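You operate a simulated robot arm through the tools that you are given. There is no shell and no other tool.

The job below is to be done with a simulated two-armed robot. You get a single attempt, and the scene is never put back.

TASK
Wipe the clamped sample clean and move it to the green tray.
Fine: use the blue pad and put it back; all three clamps end open. Set down upright: blue pad. What is to be rubbed or washed off counts as gone when no trace of it is left.

It is judged by the outcome, as a careful person would: the job done as asked, and still so three seconds after it is handed in. It fails if anything else is knocked over, pushed out of place, dropped, spilled or broken.

THE ROBOT
Two 7-joint arms with fingered hands on one trunk that stands fixed in place. Base frame: the origin is at the foot of the trunk, x ahead of it, y to its left, z up. Units: mm, degrees, N and s.
The left shoulder is at [70, 139, 1108], the right one opposite. With the tool pointing down near the work surface each hand reaches from about 460 to 840 mm from the base axis, measured 20 degrees to its own side. Payload 3.9 kg a hand.
The TCP of each hand is the grasp point between the finger pads, 29 mm short of the fingertips. In the tool frame z runs along the fingers and y along their closing line. The gripper opens to 100 mm; its body begins 34 mm behind the TCP. The gripper is a hand of 5 fingers: y runs from the thumb to the fingers, the wrist lies at [-15, -105, -177] in the tool frame, and closing takes about 1.5 s.
Orientation is that of the tool frame in the base frame, as a unit quaternion [w, x, y, z]. With the fingers straight down and the wrist toward the robot, the tool's x, y and z point along [0, 1, 0], [1, 0, 0] and [0, 0, -1] of the base frame.

THE INTERFACE
- The arms move only by the tool nudge_tool. It takes "left_series", "right_series" or both (then of equal length, played together; a hand with none holds still); each is a list of rows, each a list of 3 entries, a list of its own where there are three numbers: the shift along the base's x, y, z in mm, then the turn, a rotation vector about the base's x, y, z in rad, then the opening in per cent of the stroke, from 0 (shut) to 100 (fully open). In form: [[[tx, ty, tz], [rx, ry, rz], jaw], ...]. A call has 1 to 20 rows; each row shifts and turns the commanded pose from where the row before left it. Rows are played at 5 a second. More than 50 mm and 8.6 degrees between two rows, or a gripper value outside its range, and nothing of the call is played. Where a pose cannot be reached the arm comes as near as it can. A force on the tool above 90 N (or 10 N above the force at the start of the call, whichever is more), or a blocked arm, ends the call early, and 0.2 s more pass. Each finger travels about 153 mm/s and halts on what it meets, pressing with about 24 N; the grip force reading is that of the motor and also rises with nothing between the fingers. The clock runs only during rows and for 0.2 s after the last one: add rows that do not move to give the fingers time. It gives the time, the measured TCP pose, the force on the tool (base axes), the opening and the grip force at its end, in the units of the frame above (readings bear some noise), with the torque about the TCP (base axes, N m) and any sound that the robot's microphone picked up.
- Cameras (640 x 400 px; columns grow to the right, rows downward): "scene" is now at [137.2, 25, 1432.5]; the picture's right is [0.29, -0.96, 0.00], its down [-0.49, -0.15, -0.86] and it looks along [0.82, 0.25, -0.51] (base axes); focal length 298 px, centre (320, 200). "left" rides on the left gripper at [-66, -86, -121] in its tool frame; the picture's right is [-0.76, -0.31, 0.58], its down [0.59, -0.70, 0.40] and it looks along [0.28, 0.64, 0.71] (tool axes); focal length 247 px, centre (320, 200). "right" rides on the right gripper at [66, -86, -121] in its tool frame; the picture's right is [-0.76, 0.31, -0.58], its down [-0.59, -0.70, 0.40] and it looks along [-0.28, 0.64, 0.71] (tool axes); focal length 247 px, centre (320, 200). There is no depth. A picture from a camera that has moved, and an enlarged one, comes with that camera's place and axes in the base frame and with its lens.
- capture(camera): a new picture of that camera. The clock stands still meanwhile.
- slide_trunk(by): slides the trunk up (or, below 0, down) by that many mm; the arms and the scene camera ride with it, the base frame stays. It gives what a move gives, with no picture.
- grasp_type(shape, hand): the hand has 5 fingers and takes this shape, open, in about a second: jaw (thumb against the fingers, like two jaws); tri (thumb and two fingers); tip (a fingertip pinch); poke (one finger out to press); point (the index stretched); flat (the hand flat); cup (the hand cupped); fist (a fist). The gripper value then closes the fingers along that shape, each until it touches; the sizes above hold for jaw. It gives what a move gives, with no picture.
- aim_head(pan, tilt): turns the head with the scene camera to pan (to the left, within 86 degrees either way) and tilt (down, from -29 to 69), counted from straight ahead of the robot. It gives what a move gives.
- enlarge(camera, box): a new picture of the part [left, top, right, bottom] of that camera's present view, enlarged. The clock stands still meanwhile.
- job_done(): hands the job in; it is judged then, once.

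Places have to be worked out from the pictures, the camera data and where the tool is seen. Open the grippers and draw the arms clear of the work before you hand the job in, unless the task says otherwise.

The tools are called after ">>>" as name(argument=value, ...) on one line, values as JSON. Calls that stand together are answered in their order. nudge_tool: Moves the arms, as the interface text tells. Its arguments: {"type":"object","properties":{"left_series":{"type":"array","items":{"type":"array"}},"right_series":{"type":"array","items":{"type":"array"}}},"required":[]} The other tools are called the same way: slide_trunk (by) moves the trunk up or down; grasp_type (shape, hand) gives the hand a shape; aim_head (pan, tilt) turns the head that bears the scene camera; capture (camera) takes a picture; enlarge (camera, box) takes an enlarged picture of a part of a camera's view; job_done () hands the job in.

At the start:

```text
time_s: 0.0
left_eef_pos: [427.2, 420.6, 1304.7]
left_ee_rot: [0.0, 0.537, 0.843, 0.0]
left_contact_force: [-0.6, 1.0, -1.1]
left_moment: [-0.01, 0.01, -0.02]
left_gripper_width: 99.8
left_gripper_force: 0.1
left_shape: jaw
right_eef_pos: [432.1, -1.0, 1294.9]
right_ee_rot: [-0.001, 0.537, 0.844, 0.001]
right_contact_force: [-0.1, 0.5, 0.2]
right_moment: [0.01, 0.01, -0.01]
right_gripper_width: 100.0
right_gripper_force: 0.2
right_shape: jaw
trunk travel left (down, up): [-750.0, 90.0]
head pan, tilt (commanded): [16.9, 30.6]
```

scene: 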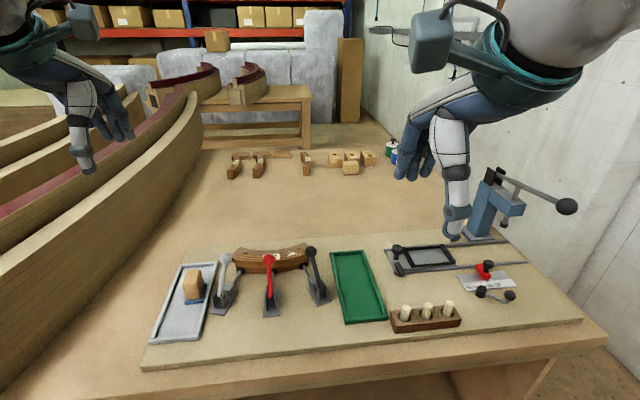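
right: 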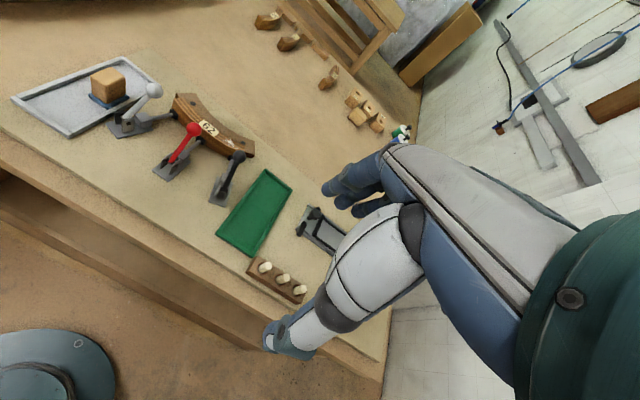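
left: 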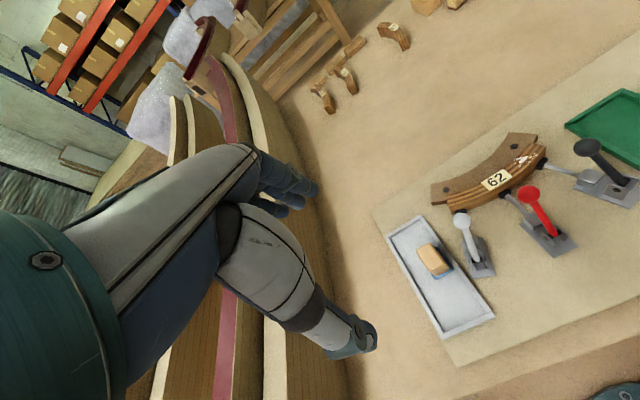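

I start by looking closer at the work area: the clamps, the curved sample labelled 62, the grey tray with the pad, and the green tray.

>>> enlarge(camera="scene", box=[140, 220, 400, 380])

>>> enlarge(camera="left", box=[370, 100, 640, 350])

>>> enlarge(camera="right", box=[0, 50, 320, 310])

```text
2.46 times, centred on (270, 300) of scene
camera zoom: at [137.2, 25.0, 1432.5], right [0.29, -0.96, 0.0], down [-0.49, -0.15, -0.86], along [0.82, 0.25, -0.51], focal length 732 px, centre (443, -46)
```

zoom: 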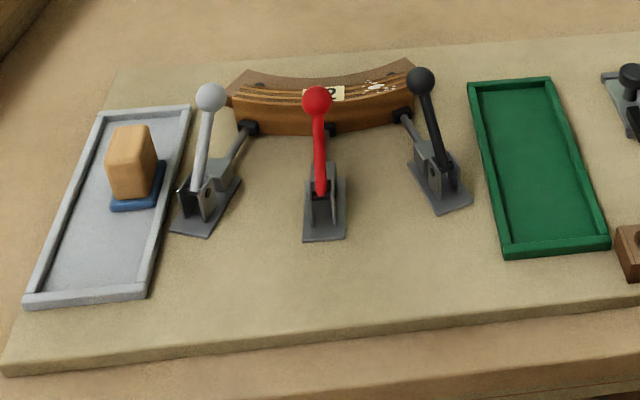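

```text
1.60 times, centred on (505, 225) of left
camera zoom: at [376.9, 325.0, 1425.7], right [0.04, -0.82, -0.58], down [-0.89, 0.24, -0.4], along [0.46, 0.53, -0.71], focal length 395 px, centre (24, 160)
```

zoom: 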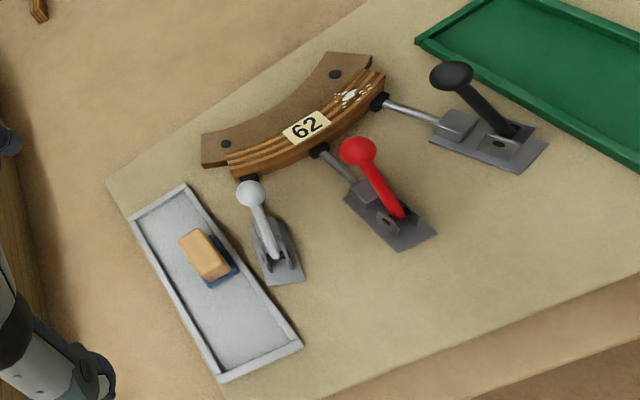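

```text
1.54 times, centred on (160, 180) of right
camera zoom: at [326.8, 24.2, 1417.7], right [0.6, -0.56, 0.58], down [-0.39, -0.83, -0.4], along [0.7, 0.01, -0.71], focal length 380 px, centre (566, 231)
```

zoom: 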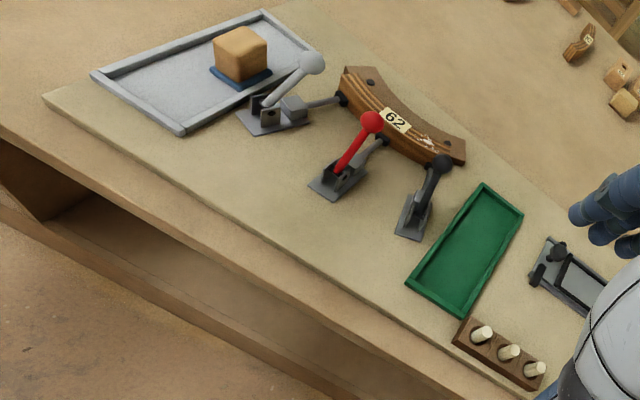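

Triangulating scene against left camera puts the red knob at about [559, 264, 1007] and the clamp base plate near z≈925. I aim the head down at the work to get a better view.

>>> aim_head(pan=20, tilt=48)

>>> capture(camera="scene")

```text
time_s: 0.8
left_eef_pos: [427.5, 420.3, 1304.9]
left_ee_rot: [0.0, 0.538, 0.843, 0.0]
left_contact_force: [-0.7, -0.3, -0.4]
left_moment: [-0.01, -0.03, 0.0]
left_gripper_width: 99.7
left_gripper_force: 0.1
left_shape: jaw
right_eef_pos: [432.4, -0.8, 1295.1]
right_ee_rot: [-0.001, 0.538, 0.843, 0.001]
right_contact_force: [0.6, 0.1, 0.7]
right_moment: [-0.01, 0.03, -0.01]
right_gripper_width: 99.8
right_gripper_force: 0.1
right_shape: jaw
trunk travel left (down, up): [-750.0, 90.0]
head pan, tilt (commanded): [20.0, 48.0]
```

```text
taken
camera scene: at [125.0, 25.7, 1406.7], right [0.34, -0.94, 0.0], down [-0.7, -0.25, -0.67], along [0.63, 0.23, -0.74], focal length 298 px, centre (320, 200)
```

scene: 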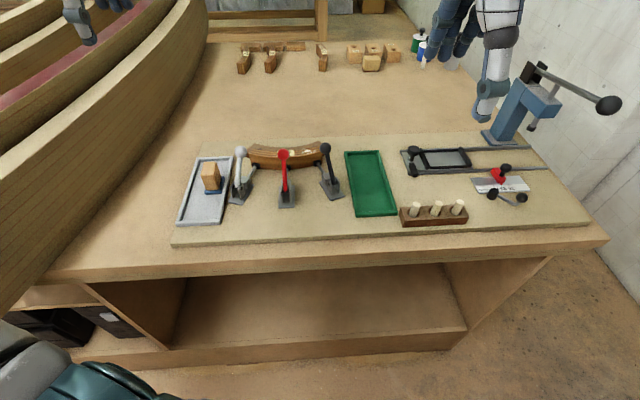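

>>> enlarge(camera="scene", box=[170, 130, 350, 242])

>>> enlarge(camera="scene", box=[230, 130, 340, 215])

>>> enlarge(camera="left", box=[430, 120, 570, 220])

>>> enlarge(camera="left", box=[440, 130, 640, 260])

>>> enlarge(camera="right", box=[90, 60, 270, 210])

```text
3.56 times, centred on (260, 186) of scene
camera zoom: at [125.0, 25.7, 1406.7], right [0.34, -0.94, 0.0], down [-0.7, -0.25, -0.67], along [0.63, 0.23, -0.74], focal length 1058 px, centre (533, 250)
```

zoom: 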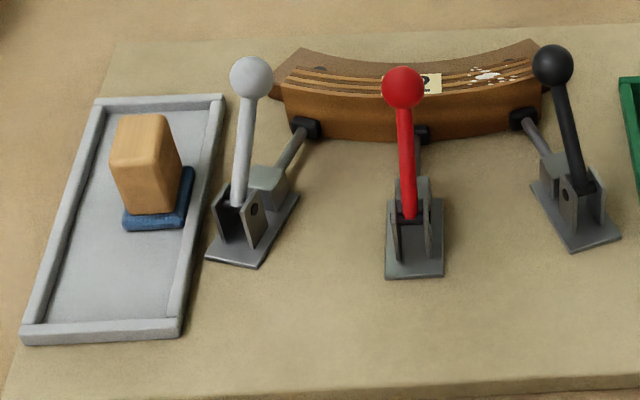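

```text
4.71 times, centred on (285, 172) of scene
camera zoom: at [125.0, 25.7, 1406.7], right [0.34, -0.94, 0.0], down [-0.7, -0.25, -0.67], along [0.63, 0.23, -0.74], focal length 1400 px, centre (485, 329)
```

zoom: 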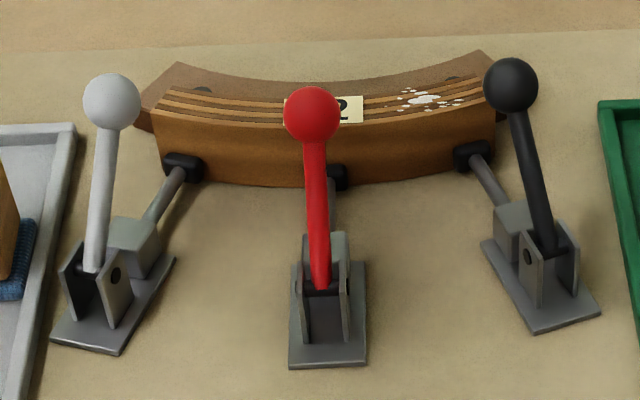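

```text
4.00 times, centred on (500, 170) of left
camera zoom: at [376.9, 325.0, 1425.7], right [0.04, -0.82, -0.58], down [-0.89, 0.24, -0.4], along [0.46, 0.53, -0.71], focal length 988 px, centre (-400, 320)
```

zoom: 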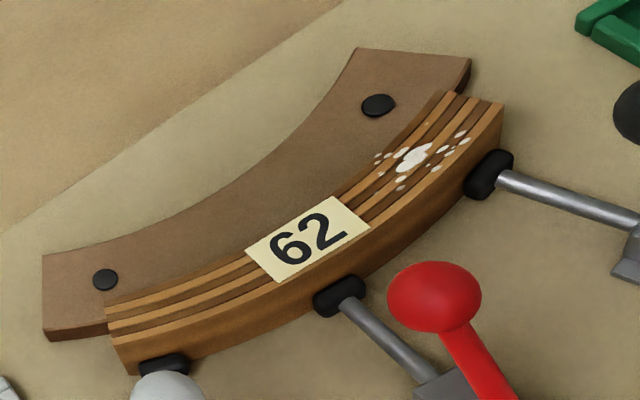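

```text
3.08 times, centred on (540, 195) of left
camera zoom: at [376.9, 325.0, 1425.7], right [0.04, -0.82, -0.58], down [-0.89, 0.24, -0.4], along [0.46, 0.53, -0.71], focal length 760 px, centre (-357, 215)
```

zoom: 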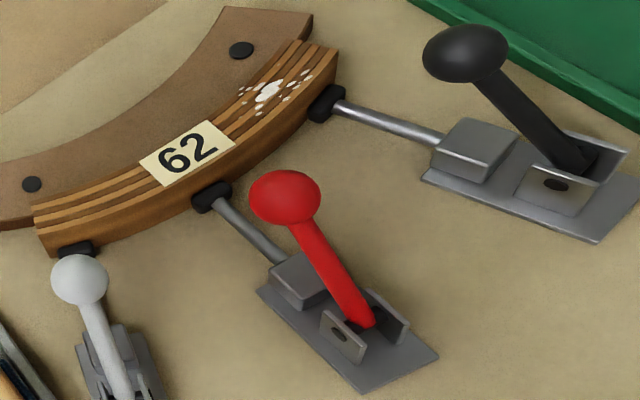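

```text
2.67 times, centred on (180, 135) of right
camera zoom: at [326.8, 24.3, 1417.7], right [0.6, -0.56, 0.58], down [-0.39, -0.83, -0.4], along [0.7, 0.01, -0.71], focal length 659 px, centre (693, 373)
```

zoom: 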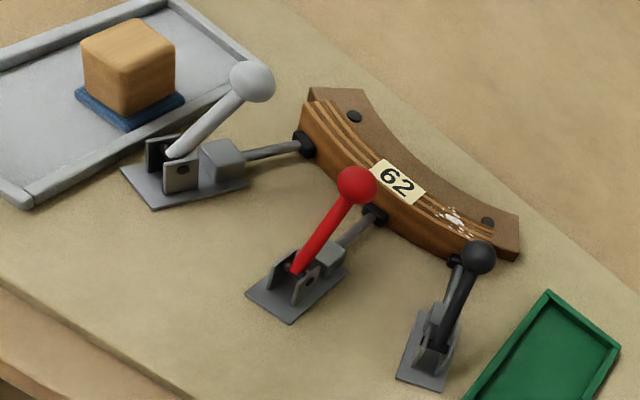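

The levers lean forward over the sample (closed), plungers pressing it against the brown fixture, and the white smudge is on the sample top near the black clamp. I bring the left hand to a viewing pose above the clamps to measure more closely.

>>> nudge_tool(left_series=[[[8, -27, -28], [0, 0, 0], 100], [[8, -27, -28], [0, 0, 0], 100], [[8, -27, -28], [0, 0, 0], 100], [[8, -27, -28], [0, 0, 0], 100], [[8, -27, -28], [0, 0, 0], 100], [[8, -27, -28], [0, 0, 0], 100], [[5, -28, -27], [0, 0, 0], 100], [[0, 0, 0], [0, 0, 0], 100]])

>>> capture(camera="left")

>>> capture(camera="scene")

```text
time_s: 2.6
left_eef_pos: [480.0, 230.4, 1109.2]
left_ee_rot: [0.001, 0.538, 0.843, 0.001]
left_contact_force: [-0.6, 0.1, 0.4]
left_moment: [-0.03, -0.01, -0.01]
left_gripper_width: 99.8
left_gripper_force: 0.1
left_shape: jaw
right_eef_pos: [432.8, 0.7, 1295.7]
right_ee_rot: [0.0, 0.537, 0.844, -0.001]
right_contact_force: [-0.7, 0.0, 1.0]
right_moment: [-0.01, -0.01, -0.01]
right_gripper_width: 99.8
right_gripper_force: 0.1
right_shape: jaw
trunk travel left (down, up): [-750.0, 90.0]
head pan, tilt (commanded): [20.0, 48.0]
```

```text
taken
camera left: at [430.4, 135.4, 1231.0], right [0.04, -0.82, -0.58], down [-0.89, 0.24, -0.4], along [0.46, 0.53, -0.71], focal length 247 px, centre (320, 200)
```

left: 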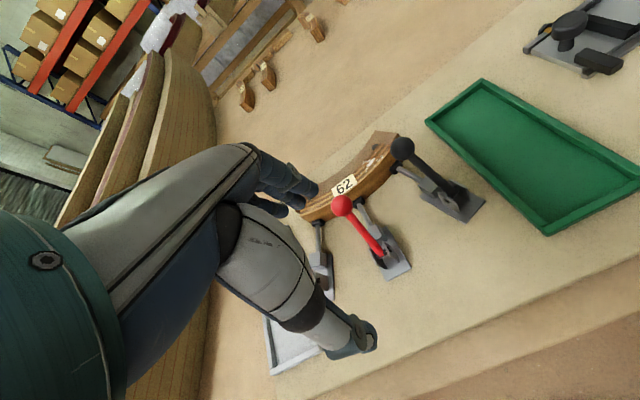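

```text
taken
camera scene: at [124.6, 26.8, 1406.7], right [0.34, -0.94, 0.0], down [-0.7, -0.25, -0.67], along [0.63, 0.23, -0.74], focal length 298 px, centre (320, 200)
```

scene: 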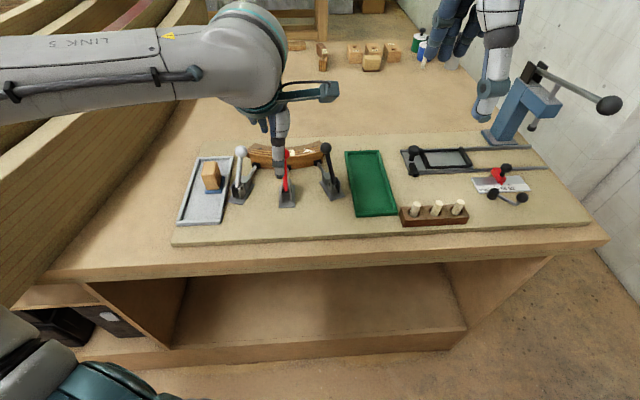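

The view is good; I enlarge it to measure the clamps, sample and smudge.

>>> enlarge(camera="left", box=[290, 120, 450, 220])

>>> enlarge(camera="left", box=[320, 130, 500, 290])

>>> enlarge(camera="left", box=[400, 60, 640, 250])

```text
4.00 times, centred on (370, 170) of left
camera zoom: at [430.4, 135.4, 1231.0], right [0.04, -0.82, -0.58], down [-0.89, 0.24, -0.4], along [0.46, 0.53, -0.71], focal length 988 px, centre (120, 320)
```

zoom: 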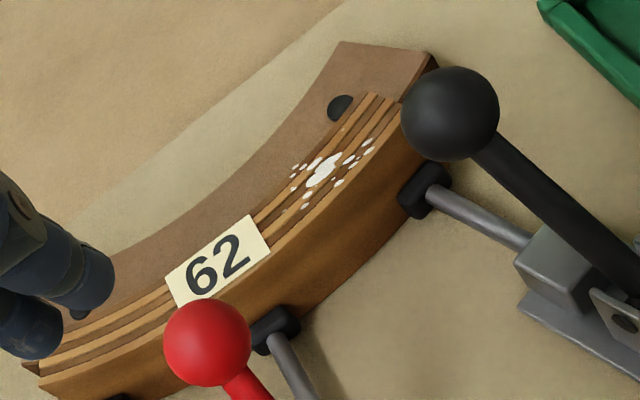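

```text
2.50 times, centred on (410, 210) of left
camera zoom: at [430.4, 135.4, 1231.0], right [0.04, -0.82, -0.58], down [-0.89, 0.24, -0.4], along [0.46, 0.53, -0.71], focal length 617 px, centre (95, 175)
```

zoom: 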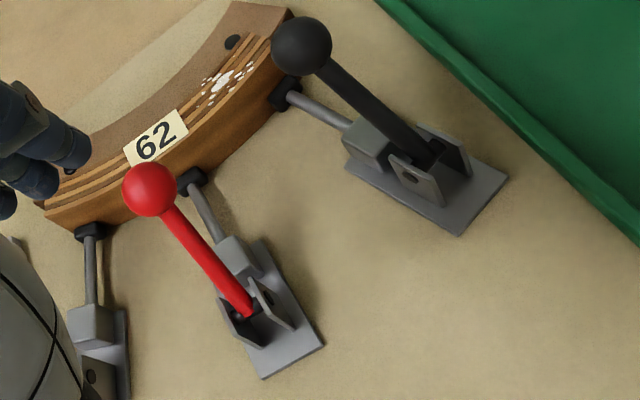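

```text
2.11 times, centred on (520, 155) of left
camera zoom: at [430.4, 135.4, 1231.0], right [0.04, -0.82, -0.58], down [-0.89, 0.24, -0.4], along [0.46, 0.53, -0.71], focal length 520 px, centre (-101, 295)
```

zoom: 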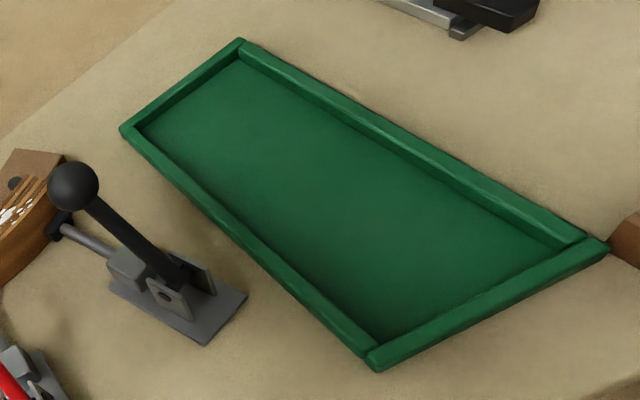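

Measured so far: sample top z≈959 spanning an arc from about [601,374] to [665,223], smudge around [643,249]; fixture top ≈936; green tray centre about [631,91]. Now I look closely at the pad in the grey tray.

>>> enlarge(camera="scene", box=[172, 145, 252, 235])

>>> enlarge(camera="scene", box=[190, 150, 238, 200])

>>> enlarge(camera="right", box=[60, 40, 180, 150])

```text
4.44 times, centred on (212, 190) of scene
camera zoom: at [124.6, 26.8, 1406.7], right [0.34, -0.94, 0.0], down [-0.7, -0.25, -0.67], along [0.63, 0.23, -0.74], focal length 1322 px, centre (800, 244)
```

zoom: 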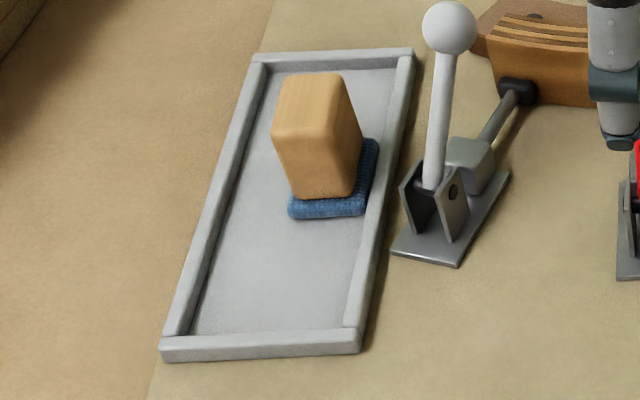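

```text
8.00 times, centred on (214, 175) of scene
camera zoom: at [124.6, 26.8, 1406.7], right [0.34, -0.94, 0.0], down [-0.7, -0.25, -0.67], along [0.63, 0.23, -0.74], focal length 2380 px, centre (1168, 400)
```

zoom: 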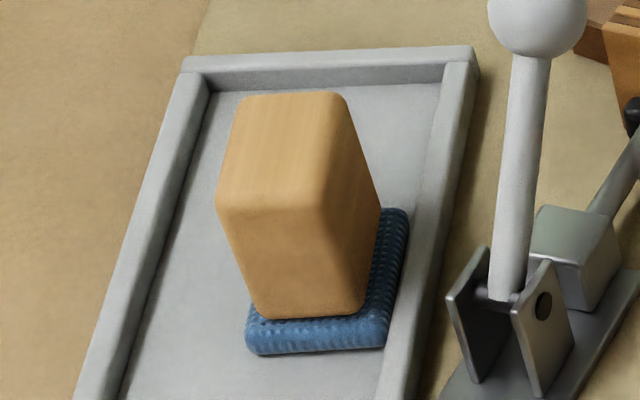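

```text
3.64 times, centred on (120, 95) of right
camera zoom: at [326.5, 25.3, 1417.8], right [0.6, -0.56, 0.58], down [-0.39, -0.83, -0.4], along [0.7, 0.01, -0.71], focal length 898 px, centre (1047, 582)
```

zoom: 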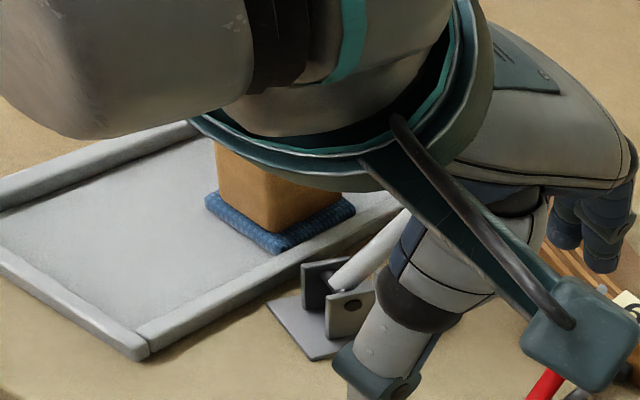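

The pad's wooden block looks about 46×28×40 mm, centre near [494, 415], top near z≈974, yaw ≈26°. I move the left hand above it and check alignment.

>>> nudge_tool(left_series=[[[3, 40, 3], [0, 0, 0.01], 100], [[3, 40, 3], [0, 0, 0.01], 100], [[3, 40, 0], [0, 0, 0], 100], [[3, 40, 0], [0, 0, 0], 100], [[2, 25, -10], [0, 0, 0], 100], [[0, 0, -25], [0, 0, 0], 100], [[0, 0, -20], [0, 0, 0], 100], [[0, 0, 0], [0, 0, 0], 100]])

>>> capture(camera="left")

>>> enlarge(camera="scene", box=[150, 80, 330, 230])

>>> capture(camera="right")

```text
time_s: 4.4
left_eef_pos: [495.2, 415.8, 1062.3]
left_ee_rot: [0.0, 0.529, 0.848, 0.0]
left_contact_force: [0.9, -0.2, -0.9]
left_moment: [0.01, -0.03, -0.01]
left_gripper_width: 99.9
left_gripper_force: 0.1
left_shape: jaw
right_eef_pos: [432.0, -1.1, 1294.5]
right_ee_rot: [-0.001, 0.537, 0.844, 0.001]
right_contact_force: [-1.2, 0.1, -0.9]
right_moment: [-0.03, -0.01, 0.01]
right_gripper_width: 99.8
right_gripper_force: 0.1
right_shape: jaw
trunk travel left (down, up): [-750.0, 90.0]
head pan, tilt (commanded): [20.0, 48.0]
```

```text
taken
camera left: at [445.2, 319.1, 1182.1], right [0.06, -0.81, -0.58], down [-0.89, 0.22, -0.4], along [0.45, 0.54, -0.71], focal length 247 px, centre (320, 200)
```

left: 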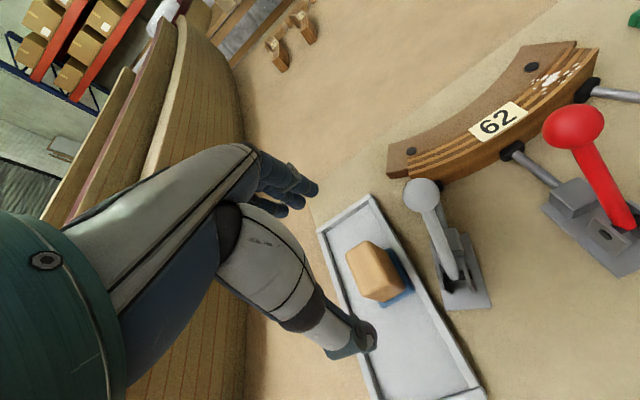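

```text
2.67 times, centred on (240, 155) of scene
camera zoom: at [124.8, 25.4, 1406.7], right [0.34, -0.94, 0.0], down [-0.7, -0.25, -0.67], along [0.63, 0.23, -0.74], focal length 793 px, centre (533, 320)
```

zoom: 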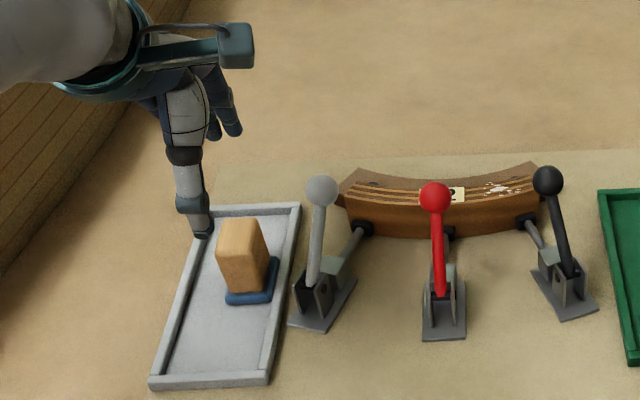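

```text
taken
camera right: at [326.7, 23.8, 1417.8], right [0.6, -0.56, 0.58], down [-0.39, -0.83, -0.4], along [0.7, 0.01, -0.71], focal length 247 px, centre (320, 200)
```

right: 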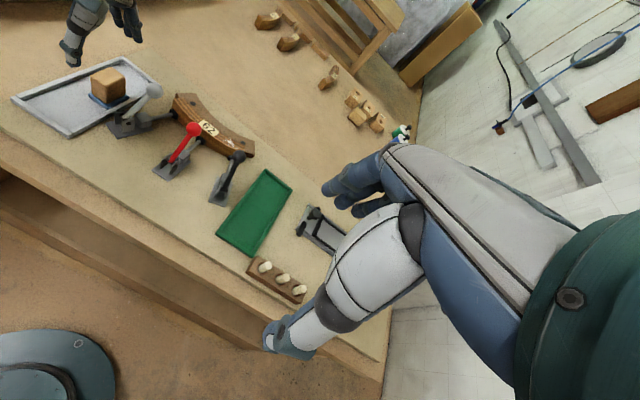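

The projected grasp axis from the TCP falls at about pixel (370,269) at block-top height, right on the block. I enlarge to refine.

>>> enlarge(camera="left", box=[300, 190, 460, 350])

>>> enlarge(camera="right", box=[40, 0, 180, 140])

>>> enlarge(camera="left", box=[390, 30, 640, 190])

```text
2.50 times, centred on (380, 270) of left
camera zoom: at [445.2, 319.1, 1182.1], right [0.06, -0.81, -0.58], down [-0.89, 0.22, -0.4], along [0.45, 0.54, -0.71], focal length 617 px, centre (170, 25)
```

zoom: 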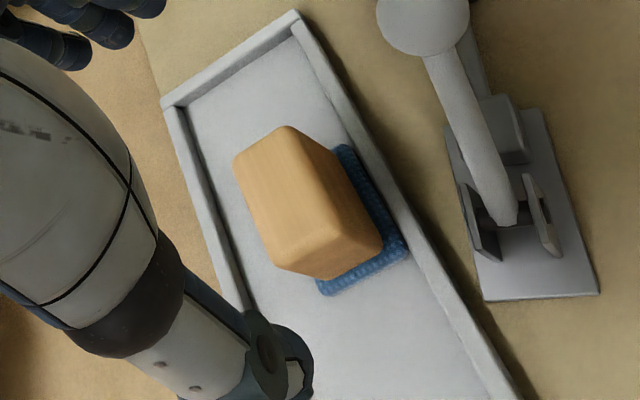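

```text
2.86 times, centred on (110, 70) of right
camera zoom: at [326.7, 23.8, 1417.8], right [0.6, -0.56, 0.58], down [-0.39, -0.83, -0.4], along [0.7, 0.01, -0.71], focal length 706 px, centre (920, 571)
```

zoom: 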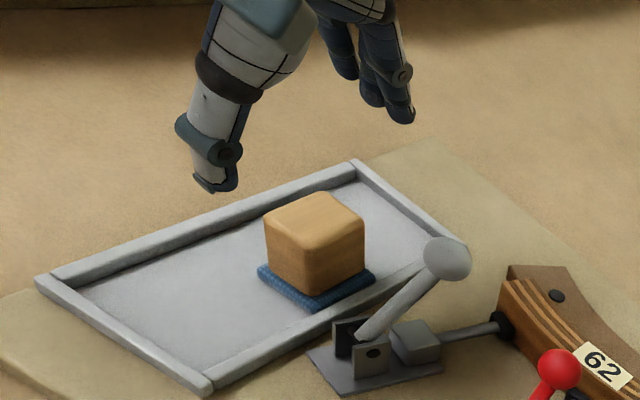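

```text
2.50 times, centred on (515, 110) of left
camera zoom: at [445.2, 319.1, 1182.1], right [0.06, -0.81, -0.58], down [-0.89, 0.22, -0.4], along [0.45, 0.54, -0.71], focal length 617 px, centre (-168, 425)
```

zoom: 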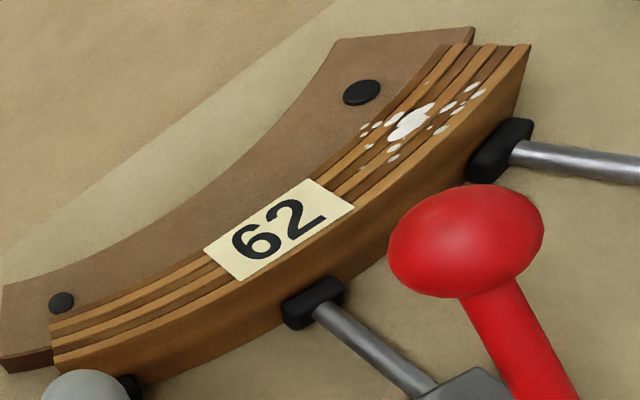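

Alignment agrees within ~3 mm (block centre ≈[494.5, 417]). I partly close the hand and descend toward the block, then check before grasping.

>>> nudge_tool(left_series=[[[0, 1.5, -20], [0, 0, 0], 80], [[0, 0, -20], [0, 0, 0], 80], [[0, 0, -20], [0, 0, 0], 80], [[0, 0, 0], [0, 0, 0], 80]])

>>> enlarge(camera="left", box=[250, 160, 450, 370])

>>> enlarge(camera="right", box=[40, 0, 180, 140])

>>> enlarge(camera="scene", box=[150, 100, 290, 230])

```text
time_s: 5.4
left_eef_pos: [493.2, 417.5, 999.2]
left_ee_rot: [-0.001, 0.529, 0.849, 0.0]
left_contact_force: [-0.6, -0.4, 0.6]
left_moment: [0.0, -0.01, -0.01]
left_gripper_width: 80.1
left_gripper_force: 0.1
left_shape: jaw
right_eef_pos: [433.6, -0.4, 1294.7]
right_ee_rot: [-0.001, 0.537, 0.843, 0.001]
right_contact_force: [0.1, -0.1, -0.4]
right_moment: [-0.01, 0.02, 0.0]
right_gripper_width: 99.9
right_gripper_force: 0.0
right_shape: jaw
trunk travel left (down, up): [-750.0, 90.0]
head pan, tilt (commanded): [20.0, 48.0]
```

```text
1.90 times, centred on (350, 265) of left
camera zoom: at [445.1, 321.2, 1121.6], right [0.06, -0.81, -0.58], down [-0.89, 0.22, -0.4], along [0.45, 0.54, -0.71], focal length 470 px, centre (263, 76)
```

zoom: 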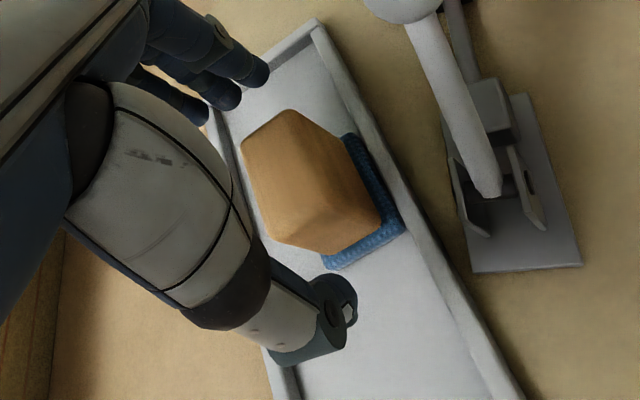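

```text
2.86 times, centred on (110, 70) of right
camera zoom: at [326.7, 24.1, 1417.8], right [0.6, -0.56, 0.58], down [-0.39, -0.83, -0.4], along [0.7, 0.01, -0.71], focal length 706 px, centre (920, 571)
```

zoom: 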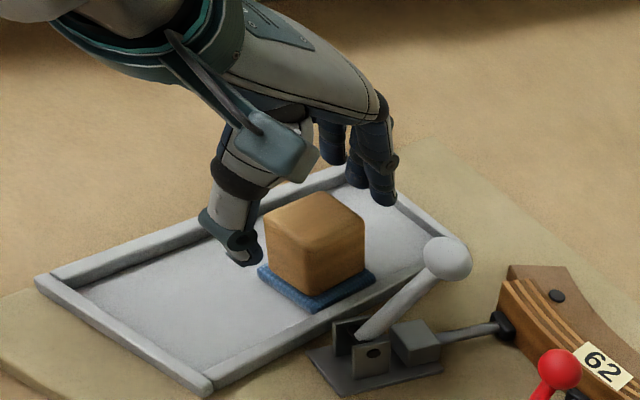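

```text
3.08 times, centred on (220, 165) of scene
camera zoom: at [124.9, 25.6, 1406.7], right [0.34, -0.94, 0.0], down [-0.7, -0.25, -0.67], along [0.63, 0.23, -0.74], focal length 915 px, centre (628, 308)
```

zoom: 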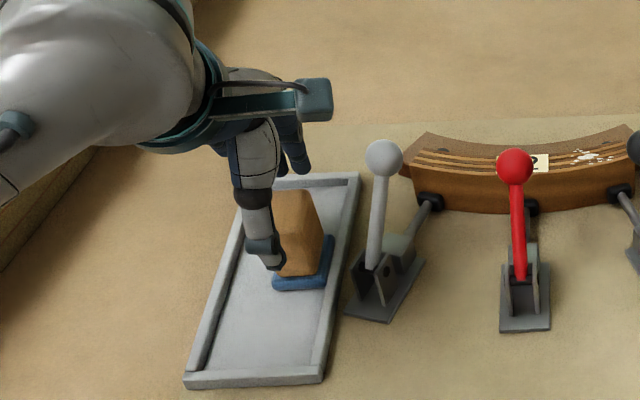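

Thumb and fingers straddle the block on its near and far faces. I lower the remaining ~31 mm to TCP z≈968 keeping fingertips above the blue base.

>>> nudge_tool(left_series=[[[1, 0, -11], [0, 0, 0], 80], [[0, 0, -10], [0, 0, 0], 80], [[0, 0, -10], [0, 0, 0], 80], [[0, 0, 0], [0, 0, 0], 80]])

>>> enlarge(camera="left", box=[250, 160, 450, 370])

>>> enlarge(camera="right", box=[60, 20, 160, 120])

>>> enlarge(camera="scene", box=[170, 120, 270, 210])

```text
time_s: 6.4
left_eef_pos: [494.7, 416.5, 969.4]
left_ee_rot: [0.0, 0.53, 0.848, 0.0]
left_contact_force: [-0.5, 0.5, 0.9]
left_moment: [0.01, 0.02, -0.03]
left_gripper_width: 80.5
left_gripper_force: 0.2
left_shape: jaw
right_eef_pos: [433.0, -1.1, 1294.9]
right_ee_rot: [-0.001, 0.538, 0.843, 0.0]
right_contact_force: [1.0, -0.4, 0.1]
right_moment: [0.03, -0.02, 0.0]
right_gripper_width: 99.9
right_gripper_force: 0.1
right_shape: jaw
trunk travel left (down, up): [-750.0, 90.0]
head pan, tilt (commanded): [20.0, 48.0]
```

```text
1.90 times, centred on (350, 265) of left
camera zoom: at [446.3, 321.1, 1090.8], right [0.06, -0.81, -0.58], down [-0.89, 0.22, -0.4], along [0.45, 0.54, -0.71], focal length 470 px, centre (263, 76)
```

zoom: 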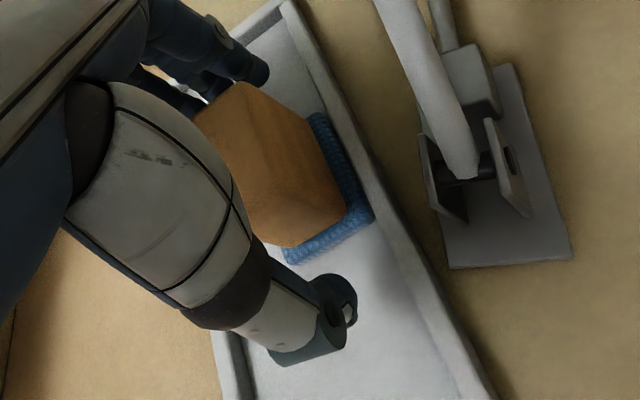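

```text
4.00 times, centred on (110, 70) of right
camera zoom: at [326.8, 24.2, 1417.8], right [0.6, -0.56, 0.58], down [-0.39, -0.83, -0.4], along [0.7, 0.01, -0.71], focal length 988 px, centre (1160, 720)
```

zoom: 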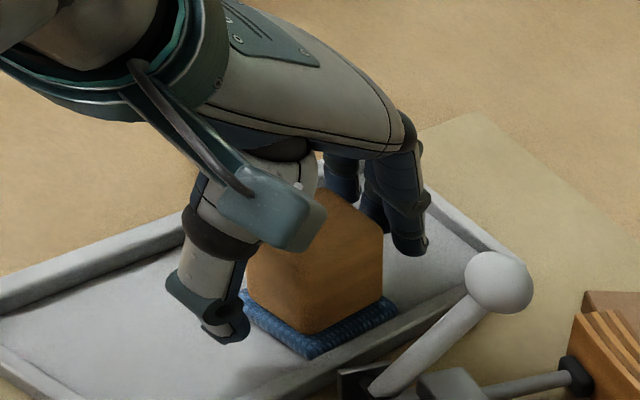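

```text
4.44 times, centred on (220, 165) of scene
camera zoom: at [124.9, 25.7, 1406.7], right [0.34, -0.94, 0.0], down [-0.7, -0.25, -0.67], along [0.63, 0.23, -0.74], focal length 1322 px, centre (764, 356)
```

zoom: 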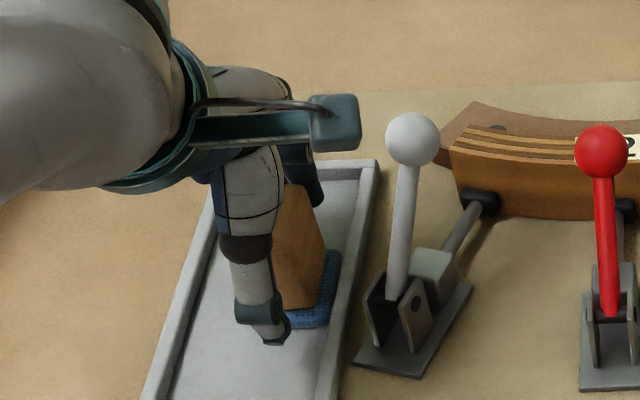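

The hand surrounds the block with no contact force yet. I close the fingers while holding still.

>>> nudge_tool(left_series=[[[0, 0, 0], [0, 0, 0], 60], [[0, 0, 0], [0, 0, 0], 50], [[0, 0, 0], [0, 0, 0], 40], [[0, 0, 0], [0, 0, 0], 30], [[0, 0, 0], [0, 0, 0], 20], [[0, 0, 0], [0, 0, 0], 10], [[0, 0, 0], [0, 0, 0], 0], [[0, 0, 0], [0, 0, 0], 0], [[0, 0, 0], [0, 0, 0], 0], [[0, 0, 0], [0, 0, 0], 0]])

>>> enlarge(camera="right", box=[60, 20, 160, 120])

>>> enlarge(camera="left", box=[250, 160, 450, 370])

```text
time_s: 8.6
left_eef_pos: [494.1, 417.0, 968.7]
left_ee_rot: [0.0, 0.53, 0.848, -0.001]
left_contact_force: [-0.3, -0.2, 0.6]
left_moment: [-0.03, 0.01, 0.02]
left_gripper_width: 41.0
left_gripper_force: 23.8
left_shape: jaw
right_eef_pos: [431.9, 1.0, 1295.8]
right_ee_rot: [0.0, 0.537, 0.844, 0.001]
right_contact_force: [-0.3, -0.1, 0.2]
right_moment: [0.0, -0.02, 0.0]
right_gripper_width: 100.0
right_gripper_force: 0.0
right_shape: jaw
trunk travel left (down, up): [-750.0, 90.0]
head pan, tilt (commanded): [20.0, 48.0]
```

```text
4.00 times, centred on (110, 70) of right
camera zoom: at [326.9, 24.3, 1417.7], right [0.6, -0.56, 0.58], down [-0.39, -0.83, -0.4], along [0.7, 0.01, -0.71], focal length 988 px, centre (1160, 720)
```

zoom: 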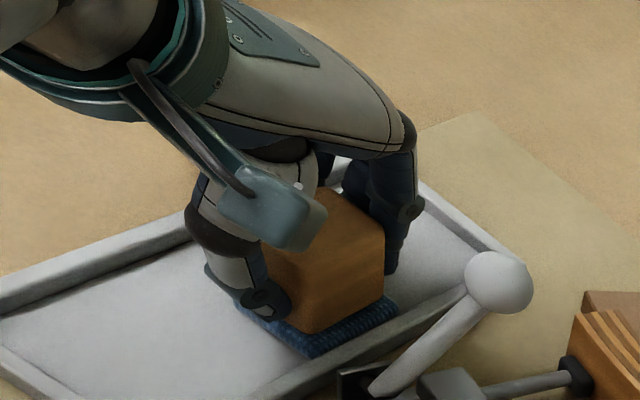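

```text
1.90 times, centred on (350, 265) of left
camera zoom: at [446.4, 321.2, 1090.7], right [0.06, -0.81, -0.58], down [-0.89, 0.22, -0.4], along [0.45, 0.54, -0.71], focal length 470 px, centre (263, 76)
```

zoom: 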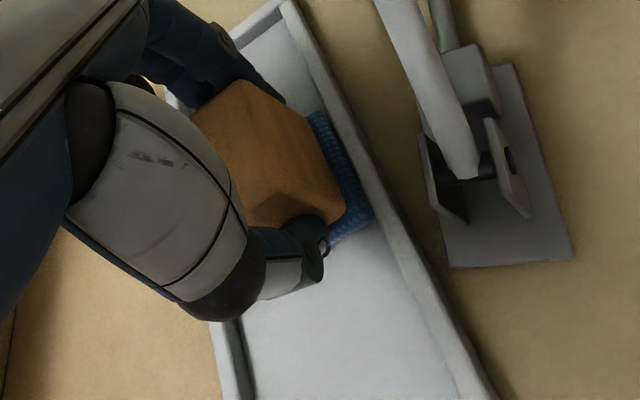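

Gripped at 41 mm with 24 N; the pad sits on the tray floor at TCP [494, 417, 968.7] (the pose to return to). I lift it straight up 100 mm.

>>> nudge_tool(left_series=[[[0, 0, 10], [0, 0, 0], 0], [[0, 0, 20], [0, 0, 0], 0], [[0, 0, 25], [0, 0, 0], 0], [[0, 0, 25], [0, 0, 0], 0], [[0, 0, 20], [0, 0, 0], 0], [[0, 0, 0], [0, 0, 0], 0]])

>>> enlarge(camera="right", box=[40, 0, 180, 120])

>>> enlarge(camera="left", box=[250, 160, 450, 370])

>>> enlarge(camera="scene", box=[150, 60, 300, 210])

```text
time_s: 10.0
left_eef_pos: [495.4, 417.0, 1069.1]
left_ee_rot: [0.0, 0.529, 0.849, -0.001]
left_contact_force: [-0.1, 0.7, 0.2]
left_moment: [0.0, -0.02, 0.03]
left_gripper_width: 41.0
left_gripper_force: 24.1
left_shape: jaw
right_eef_pos: [431.9, -0.2, 1294.1]
right_ee_rot: [-0.001, 0.537, 0.844, 0.0]
right_contact_force: [-0.1, 0.1, 0.4]
right_moment: [0.0, -0.03, 0.0]
right_gripper_width: 99.8
right_gripper_force: 0.0
right_shape: jaw
trunk travel left (down, up): [-750.0, 90.0]
head pan, tilt (commanded): [20.0, 48.0]
```

```text
3.33 times, centred on (110, 60) of right
camera zoom: at [327.0, 24.5, 1417.7], right [0.6, -0.56, 0.58], down [-0.39, -0.83, -0.4], along [0.7, 0.01, -0.71], focal length 823 px, centre (1020, 667)
```

zoom: 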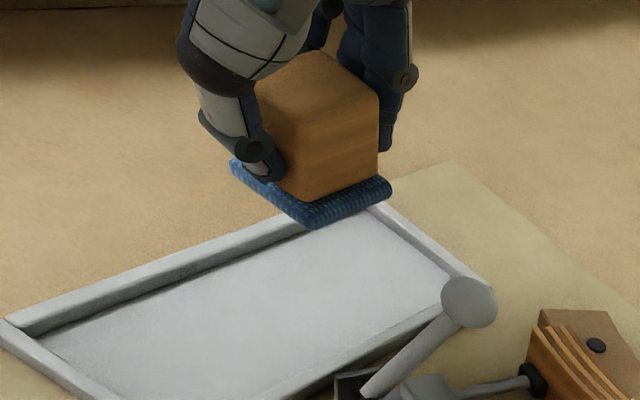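

```text
1.90 times, centred on (350, 265) of left
camera zoom: at [447.0, 320.8, 1190.5], right [0.06, -0.81, -0.58], down [-0.89, 0.22, -0.4], along [0.45, 0.54, -0.71], focal length 470 px, centre (263, 76)
```

zoom: 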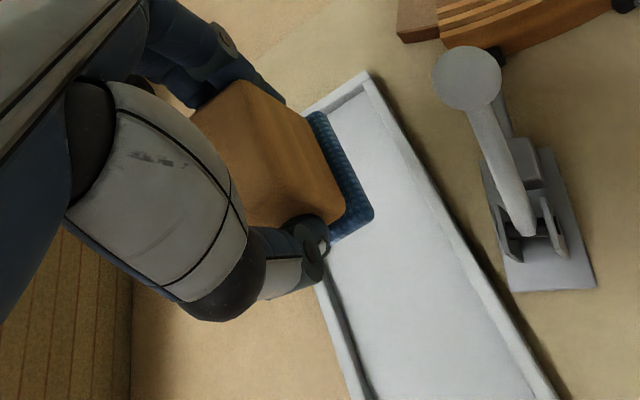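

```text
2.67 times, centred on (225, 135) of scene
camera zoom: at [125.1, 26.0, 1406.6], right [0.34, -0.94, 0.0], down [-0.7, -0.25, -0.67], along [0.63, 0.23, -0.74], focal length 793 px, centre (573, 373)
```

zoom: 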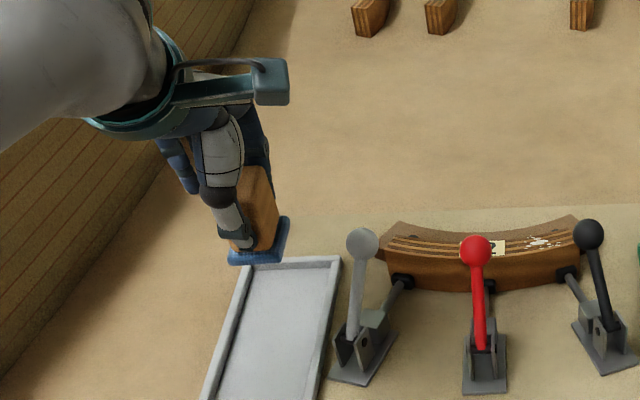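

The pad is held firmly, its underside about 46 mm below the TCP. I lift higher, turn the hand about −34° so the thumb stays clear of the black knob, and carry it above the smudge.

>>> nudge_tool(left_series=[[[0, 0, 25], [0, 0, 0], 0], [[10, -10, 20], [0, 0, 0], 0], [[25, -28, 0], [0, 0, -0.1], 0], [[25, -28, 0], [0, 0, -0.1], 0], [[25, -28, 0], [0, 0, -0.1], 0], [[25, -28, 0], [0, 0, -0.1], 0], [[25, -28, 0], [0, 0, -0.1], 0], [[13, -19, 0], [0, 0, -0.1], 0], [[0, 0, 0], [0, 0, 0], 0], [[0, 0, 0], [0, 0, 0], 0]])

>>> capture(camera="left")

>>> enlarge(camera="scene", box=[190, 50, 390, 220])

>>> enlarge(camera="right", box=[90, 20, 310, 220])

```text
time_s: 12.2
left_eef_pos: [642.2, 248.8, 1114.4]
left_ee_rot: [0.0, 0.757, 0.654, 0.0]
left_contact_force: [-0.7, -0.5, -1.3]
left_moment: [0.02, 0.0, 0.02]
left_gripper_width: 40.9
left_gripper_force: 24.0
left_shape: jaw
right_eef_pos: [432.5, 0.3, 1294.4]
right_ee_rot: [-0.001, 0.537, 0.843, 0.0]
right_contact_force: [0.2, 0.2, -0.3]
right_moment: [-0.02, 0.0, 0.01]
right_gripper_width: 99.8
right_gripper_force: 0.0
right_shape: jaw
trunk travel left (down, up): [-750.0, 90.0]
head pan, tilt (commanded): [20.0, 48.0]
```

```text
taken
camera left: at [547.8, 196.0, 1235.8], right [-0.41, -0.7, -0.58], down [-0.61, 0.68, -0.4], along [0.68, 0.19, -0.71], focal length 247 px, centre (320, 200)
```

left: 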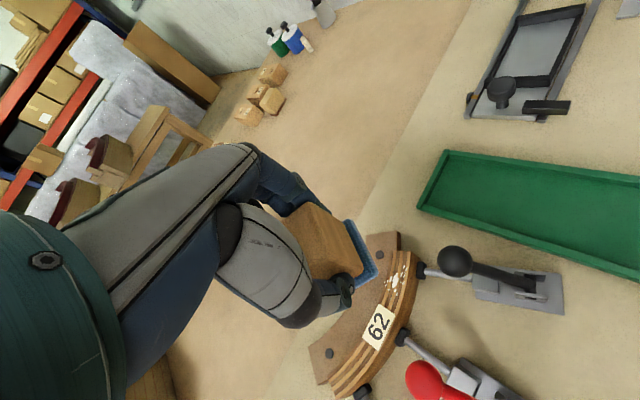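

```text
2.35 times, centred on (290, 135) of scene
camera zoom: at [125.3, 25.4, 1406.6], right [0.34, -0.94, 0.0], down [-0.7, -0.25, -0.67], along [0.63, 0.23, -0.74], focal length 700 px, centre (391, 353)
```

zoom: 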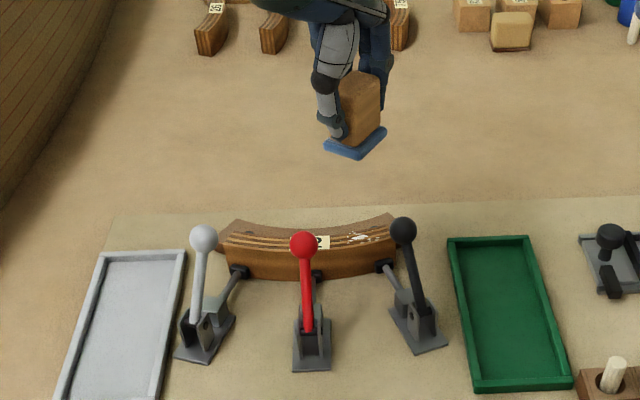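

```text
2.00 times, centred on (200, 120) of right
camera zoom: at [327.2, 23.9, 1417.7], right [0.6, -0.56, 0.58], down [-0.39, -0.83, -0.4], along [0.7, 0.01, -0.71], focal length 494 px, centre (560, 360)
```

zoom: 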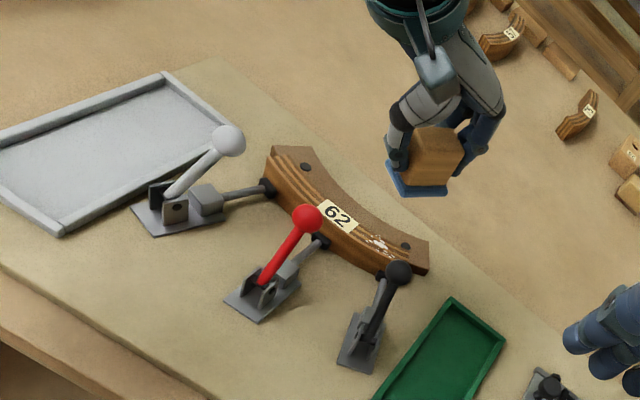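

I enlarge the left view to confirm the smudge's position beneath the pad.

>>> enlarge(camera="left", box=[300, 220, 460, 370])

```text
2.67 times, centred on (380, 295) of left
camera zoom: at [547.8, 196.0, 1235.8], right [-0.41, -0.7, -0.58], down [-0.61, 0.68, -0.4], along [0.68, 0.19, -0.71], focal length 659 px, centre (160, -53)
```

zoom: 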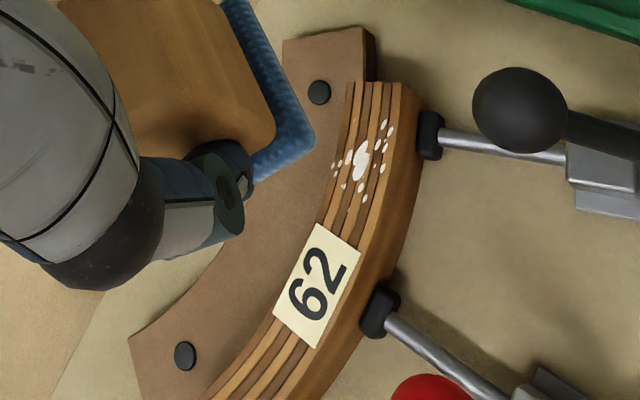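

The smudge centre is confirmed at ≈[642.5, 249], spots reaching from about [631,257] to [656,222]. I descend to just above the sample top.

>>> nudge_tool(left_series=[[[0, 0, -25], [0, 0, 0], 0], [[0, 0, -25], [0, 0, 0], 0], [[0, 0, -25], [0, 0, 0], 0], [[0, 0, -20], [0, 0, 0], 0], [[0, 0, 0], [0, 0, 0], 0]])

>>> enlarge(camera="left", box=[250, 180, 460, 370])

>>> enlarge(camera="scene", box=[230, 90, 350, 210])

>>> enlarge(camera="right", box=[140, 70, 270, 190])

```text
time_s: 13.4
left_eef_pos: [642.7, 246.9, 1019.4]
left_ee_rot: [-0.001, 0.757, 0.654, 0.0]
left_contact_force: [0.5, 1.0, -0.6]
left_moment: [0.0, 0.02, -0.02]
left_gripper_width: 41.2
left_gripper_force: 24.5
left_shape: jaw
right_eef_pos: [431.5, 0.6, 1294.9]
right_ee_rot: [-0.001, 0.537, 0.843, 0.0]
right_contact_force: [0.5, -0.1, 0.6]
right_moment: [0.01, 0.01, -0.01]
right_gripper_width: 99.6
right_gripper_force: 0.1
right_shape: jaw
trunk travel left (down, up): [-750.0, 90.0]
head pan, tilt (commanded): [20.0, 48.0]
```

```text
2.11 times, centred on (355, 275) of left
camera zoom: at [548.0, 195.1, 1141.5], right [-0.41, -0.7, -0.58], down [-0.61, 0.68, -0.4], along [0.68, 0.19, -0.71], focal length 520 px, centre (246, 42)
```

zoom: 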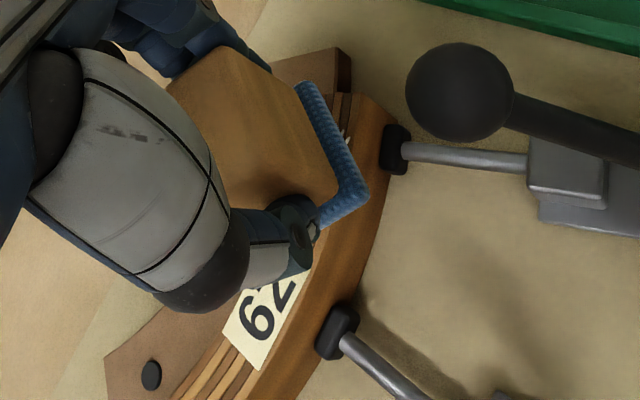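

```text
3.33 times, centred on (290, 150) of scene
camera zoom: at [124.8, 25.8, 1406.7], right [0.34, -0.94, 0.0], down [-0.7, -0.25, -0.67], along [0.63, 0.23, -0.74], focal length 992 px, centre (420, 367)
```

zoom: 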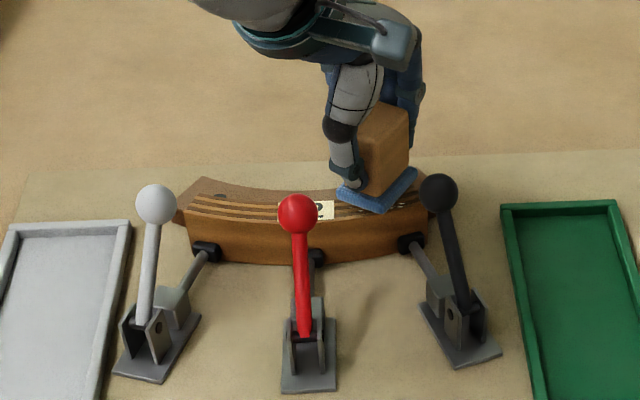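

```text
3.33 times, centred on (205, 130) of right
camera zoom: at [326.6, 24.3, 1417.8], right [0.6, -0.56, 0.58], down [-0.39, -0.83, -0.4], along [0.7, 0.01, -0.71], focal length 823 px, centre (703, 433)
```

zoom: 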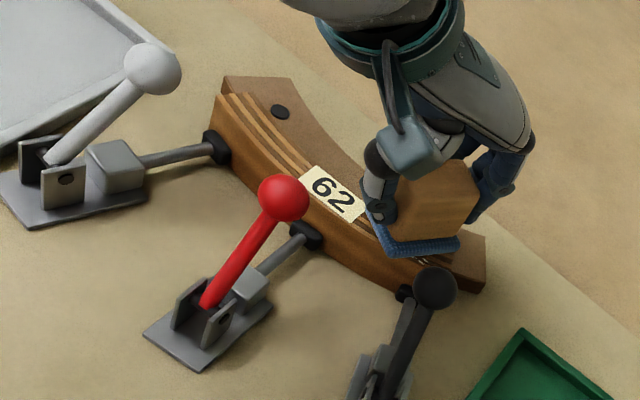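

The pad is level and centred over the spots with clear gaps to the knobs. I lower gently toward contact.

>>> nudge_tool(left_series=[[[0, 1, -4], [0, 0, 0], 0], [[0, 0, -4], [0, 0, 0], 0], [[0, 0, -2], [0, 0, 0], 0], [[0, 0, 0], [0, 0, 0], 0]])

>>> enlarge(camera="right", box=[180, 100, 270, 170])

```text
time_s: 14.4
left_eef_pos: [644.0, 248.1, 1009.6]
left_ee_rot: [0.0, 0.757, 0.653, 0.0]
left_contact_force: [0.3, 0.8, -0.8]
left_moment: [-0.01, -0.03, 0.02]
left_gripper_width: 41.3
left_gripper_force: 23.8
left_shape: jaw
right_eef_pos: [431.8, -0.5, 1293.7]
right_ee_rot: [-0.001, 0.537, 0.843, 0.0]
right_contact_force: [0.0, -0.6, -0.8]
right_moment: [-0.01, 0.04, 0.0]
right_gripper_width: 99.8
right_gripper_force: 0.1
right_shape: jaw
trunk travel left (down, up): [-750.0, 90.0]
head pan, tilt (commanded): [20.0, 48.0]
```

```text
5.71 times, centred on (225, 135) of right
camera zoom: at [326.9, 24.3, 1417.7], right [0.6, -0.56, 0.58], down [-0.39, -0.83, -0.4], along [0.7, 0.01, -0.71], focal length 1411 px, centre (863, 571)
```

zoom: 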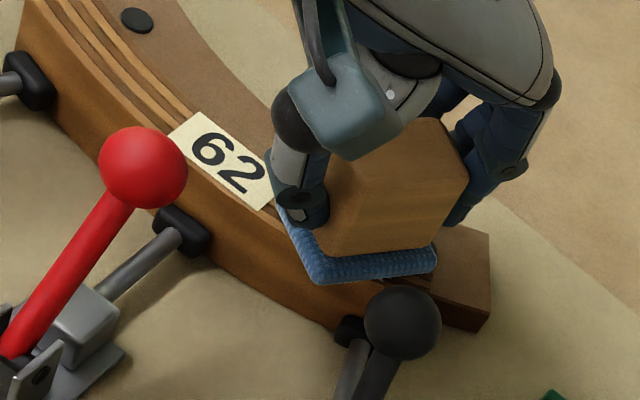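

No contact force yet at TCP z 1009.6. I continue down in small steps watching the force.

>>> nudge_tool(left_series=[[[0, 0, -1.5], [0, 0, 0], 0], [[0, 0, -1.5], [0, 0, 0], 0], [[0, 0, 0], [0, 0, 0], 0]])

```text
time_s: 15.2
left_eef_pos: [642.7, 247.8, 1006.1]
left_ee_rot: [0.001, 0.756, 0.654, 0.001]
left_contact_force: [1.1, -0.9, 3.6]
left_moment: [-0.02, -0.07, -0.02]
left_gripper_width: 41.0
left_gripper_force: 24.2
left_shape: jaw
right_eef_pos: [432.4, -1.3, 1296.0]
right_ee_rot: [-0.001, 0.537, 0.843, 0.002]
right_contact_force: [0.3, -0.1, 0.4]
right_moment: [0.0, -0.04, 0.02]
right_gripper_width: 99.9
right_gripper_force: 0.1
right_shape: jaw
trunk travel left (down, up): [-750.0, 90.0]
head pan, tilt (commanded): [20.0, 48.0]
```

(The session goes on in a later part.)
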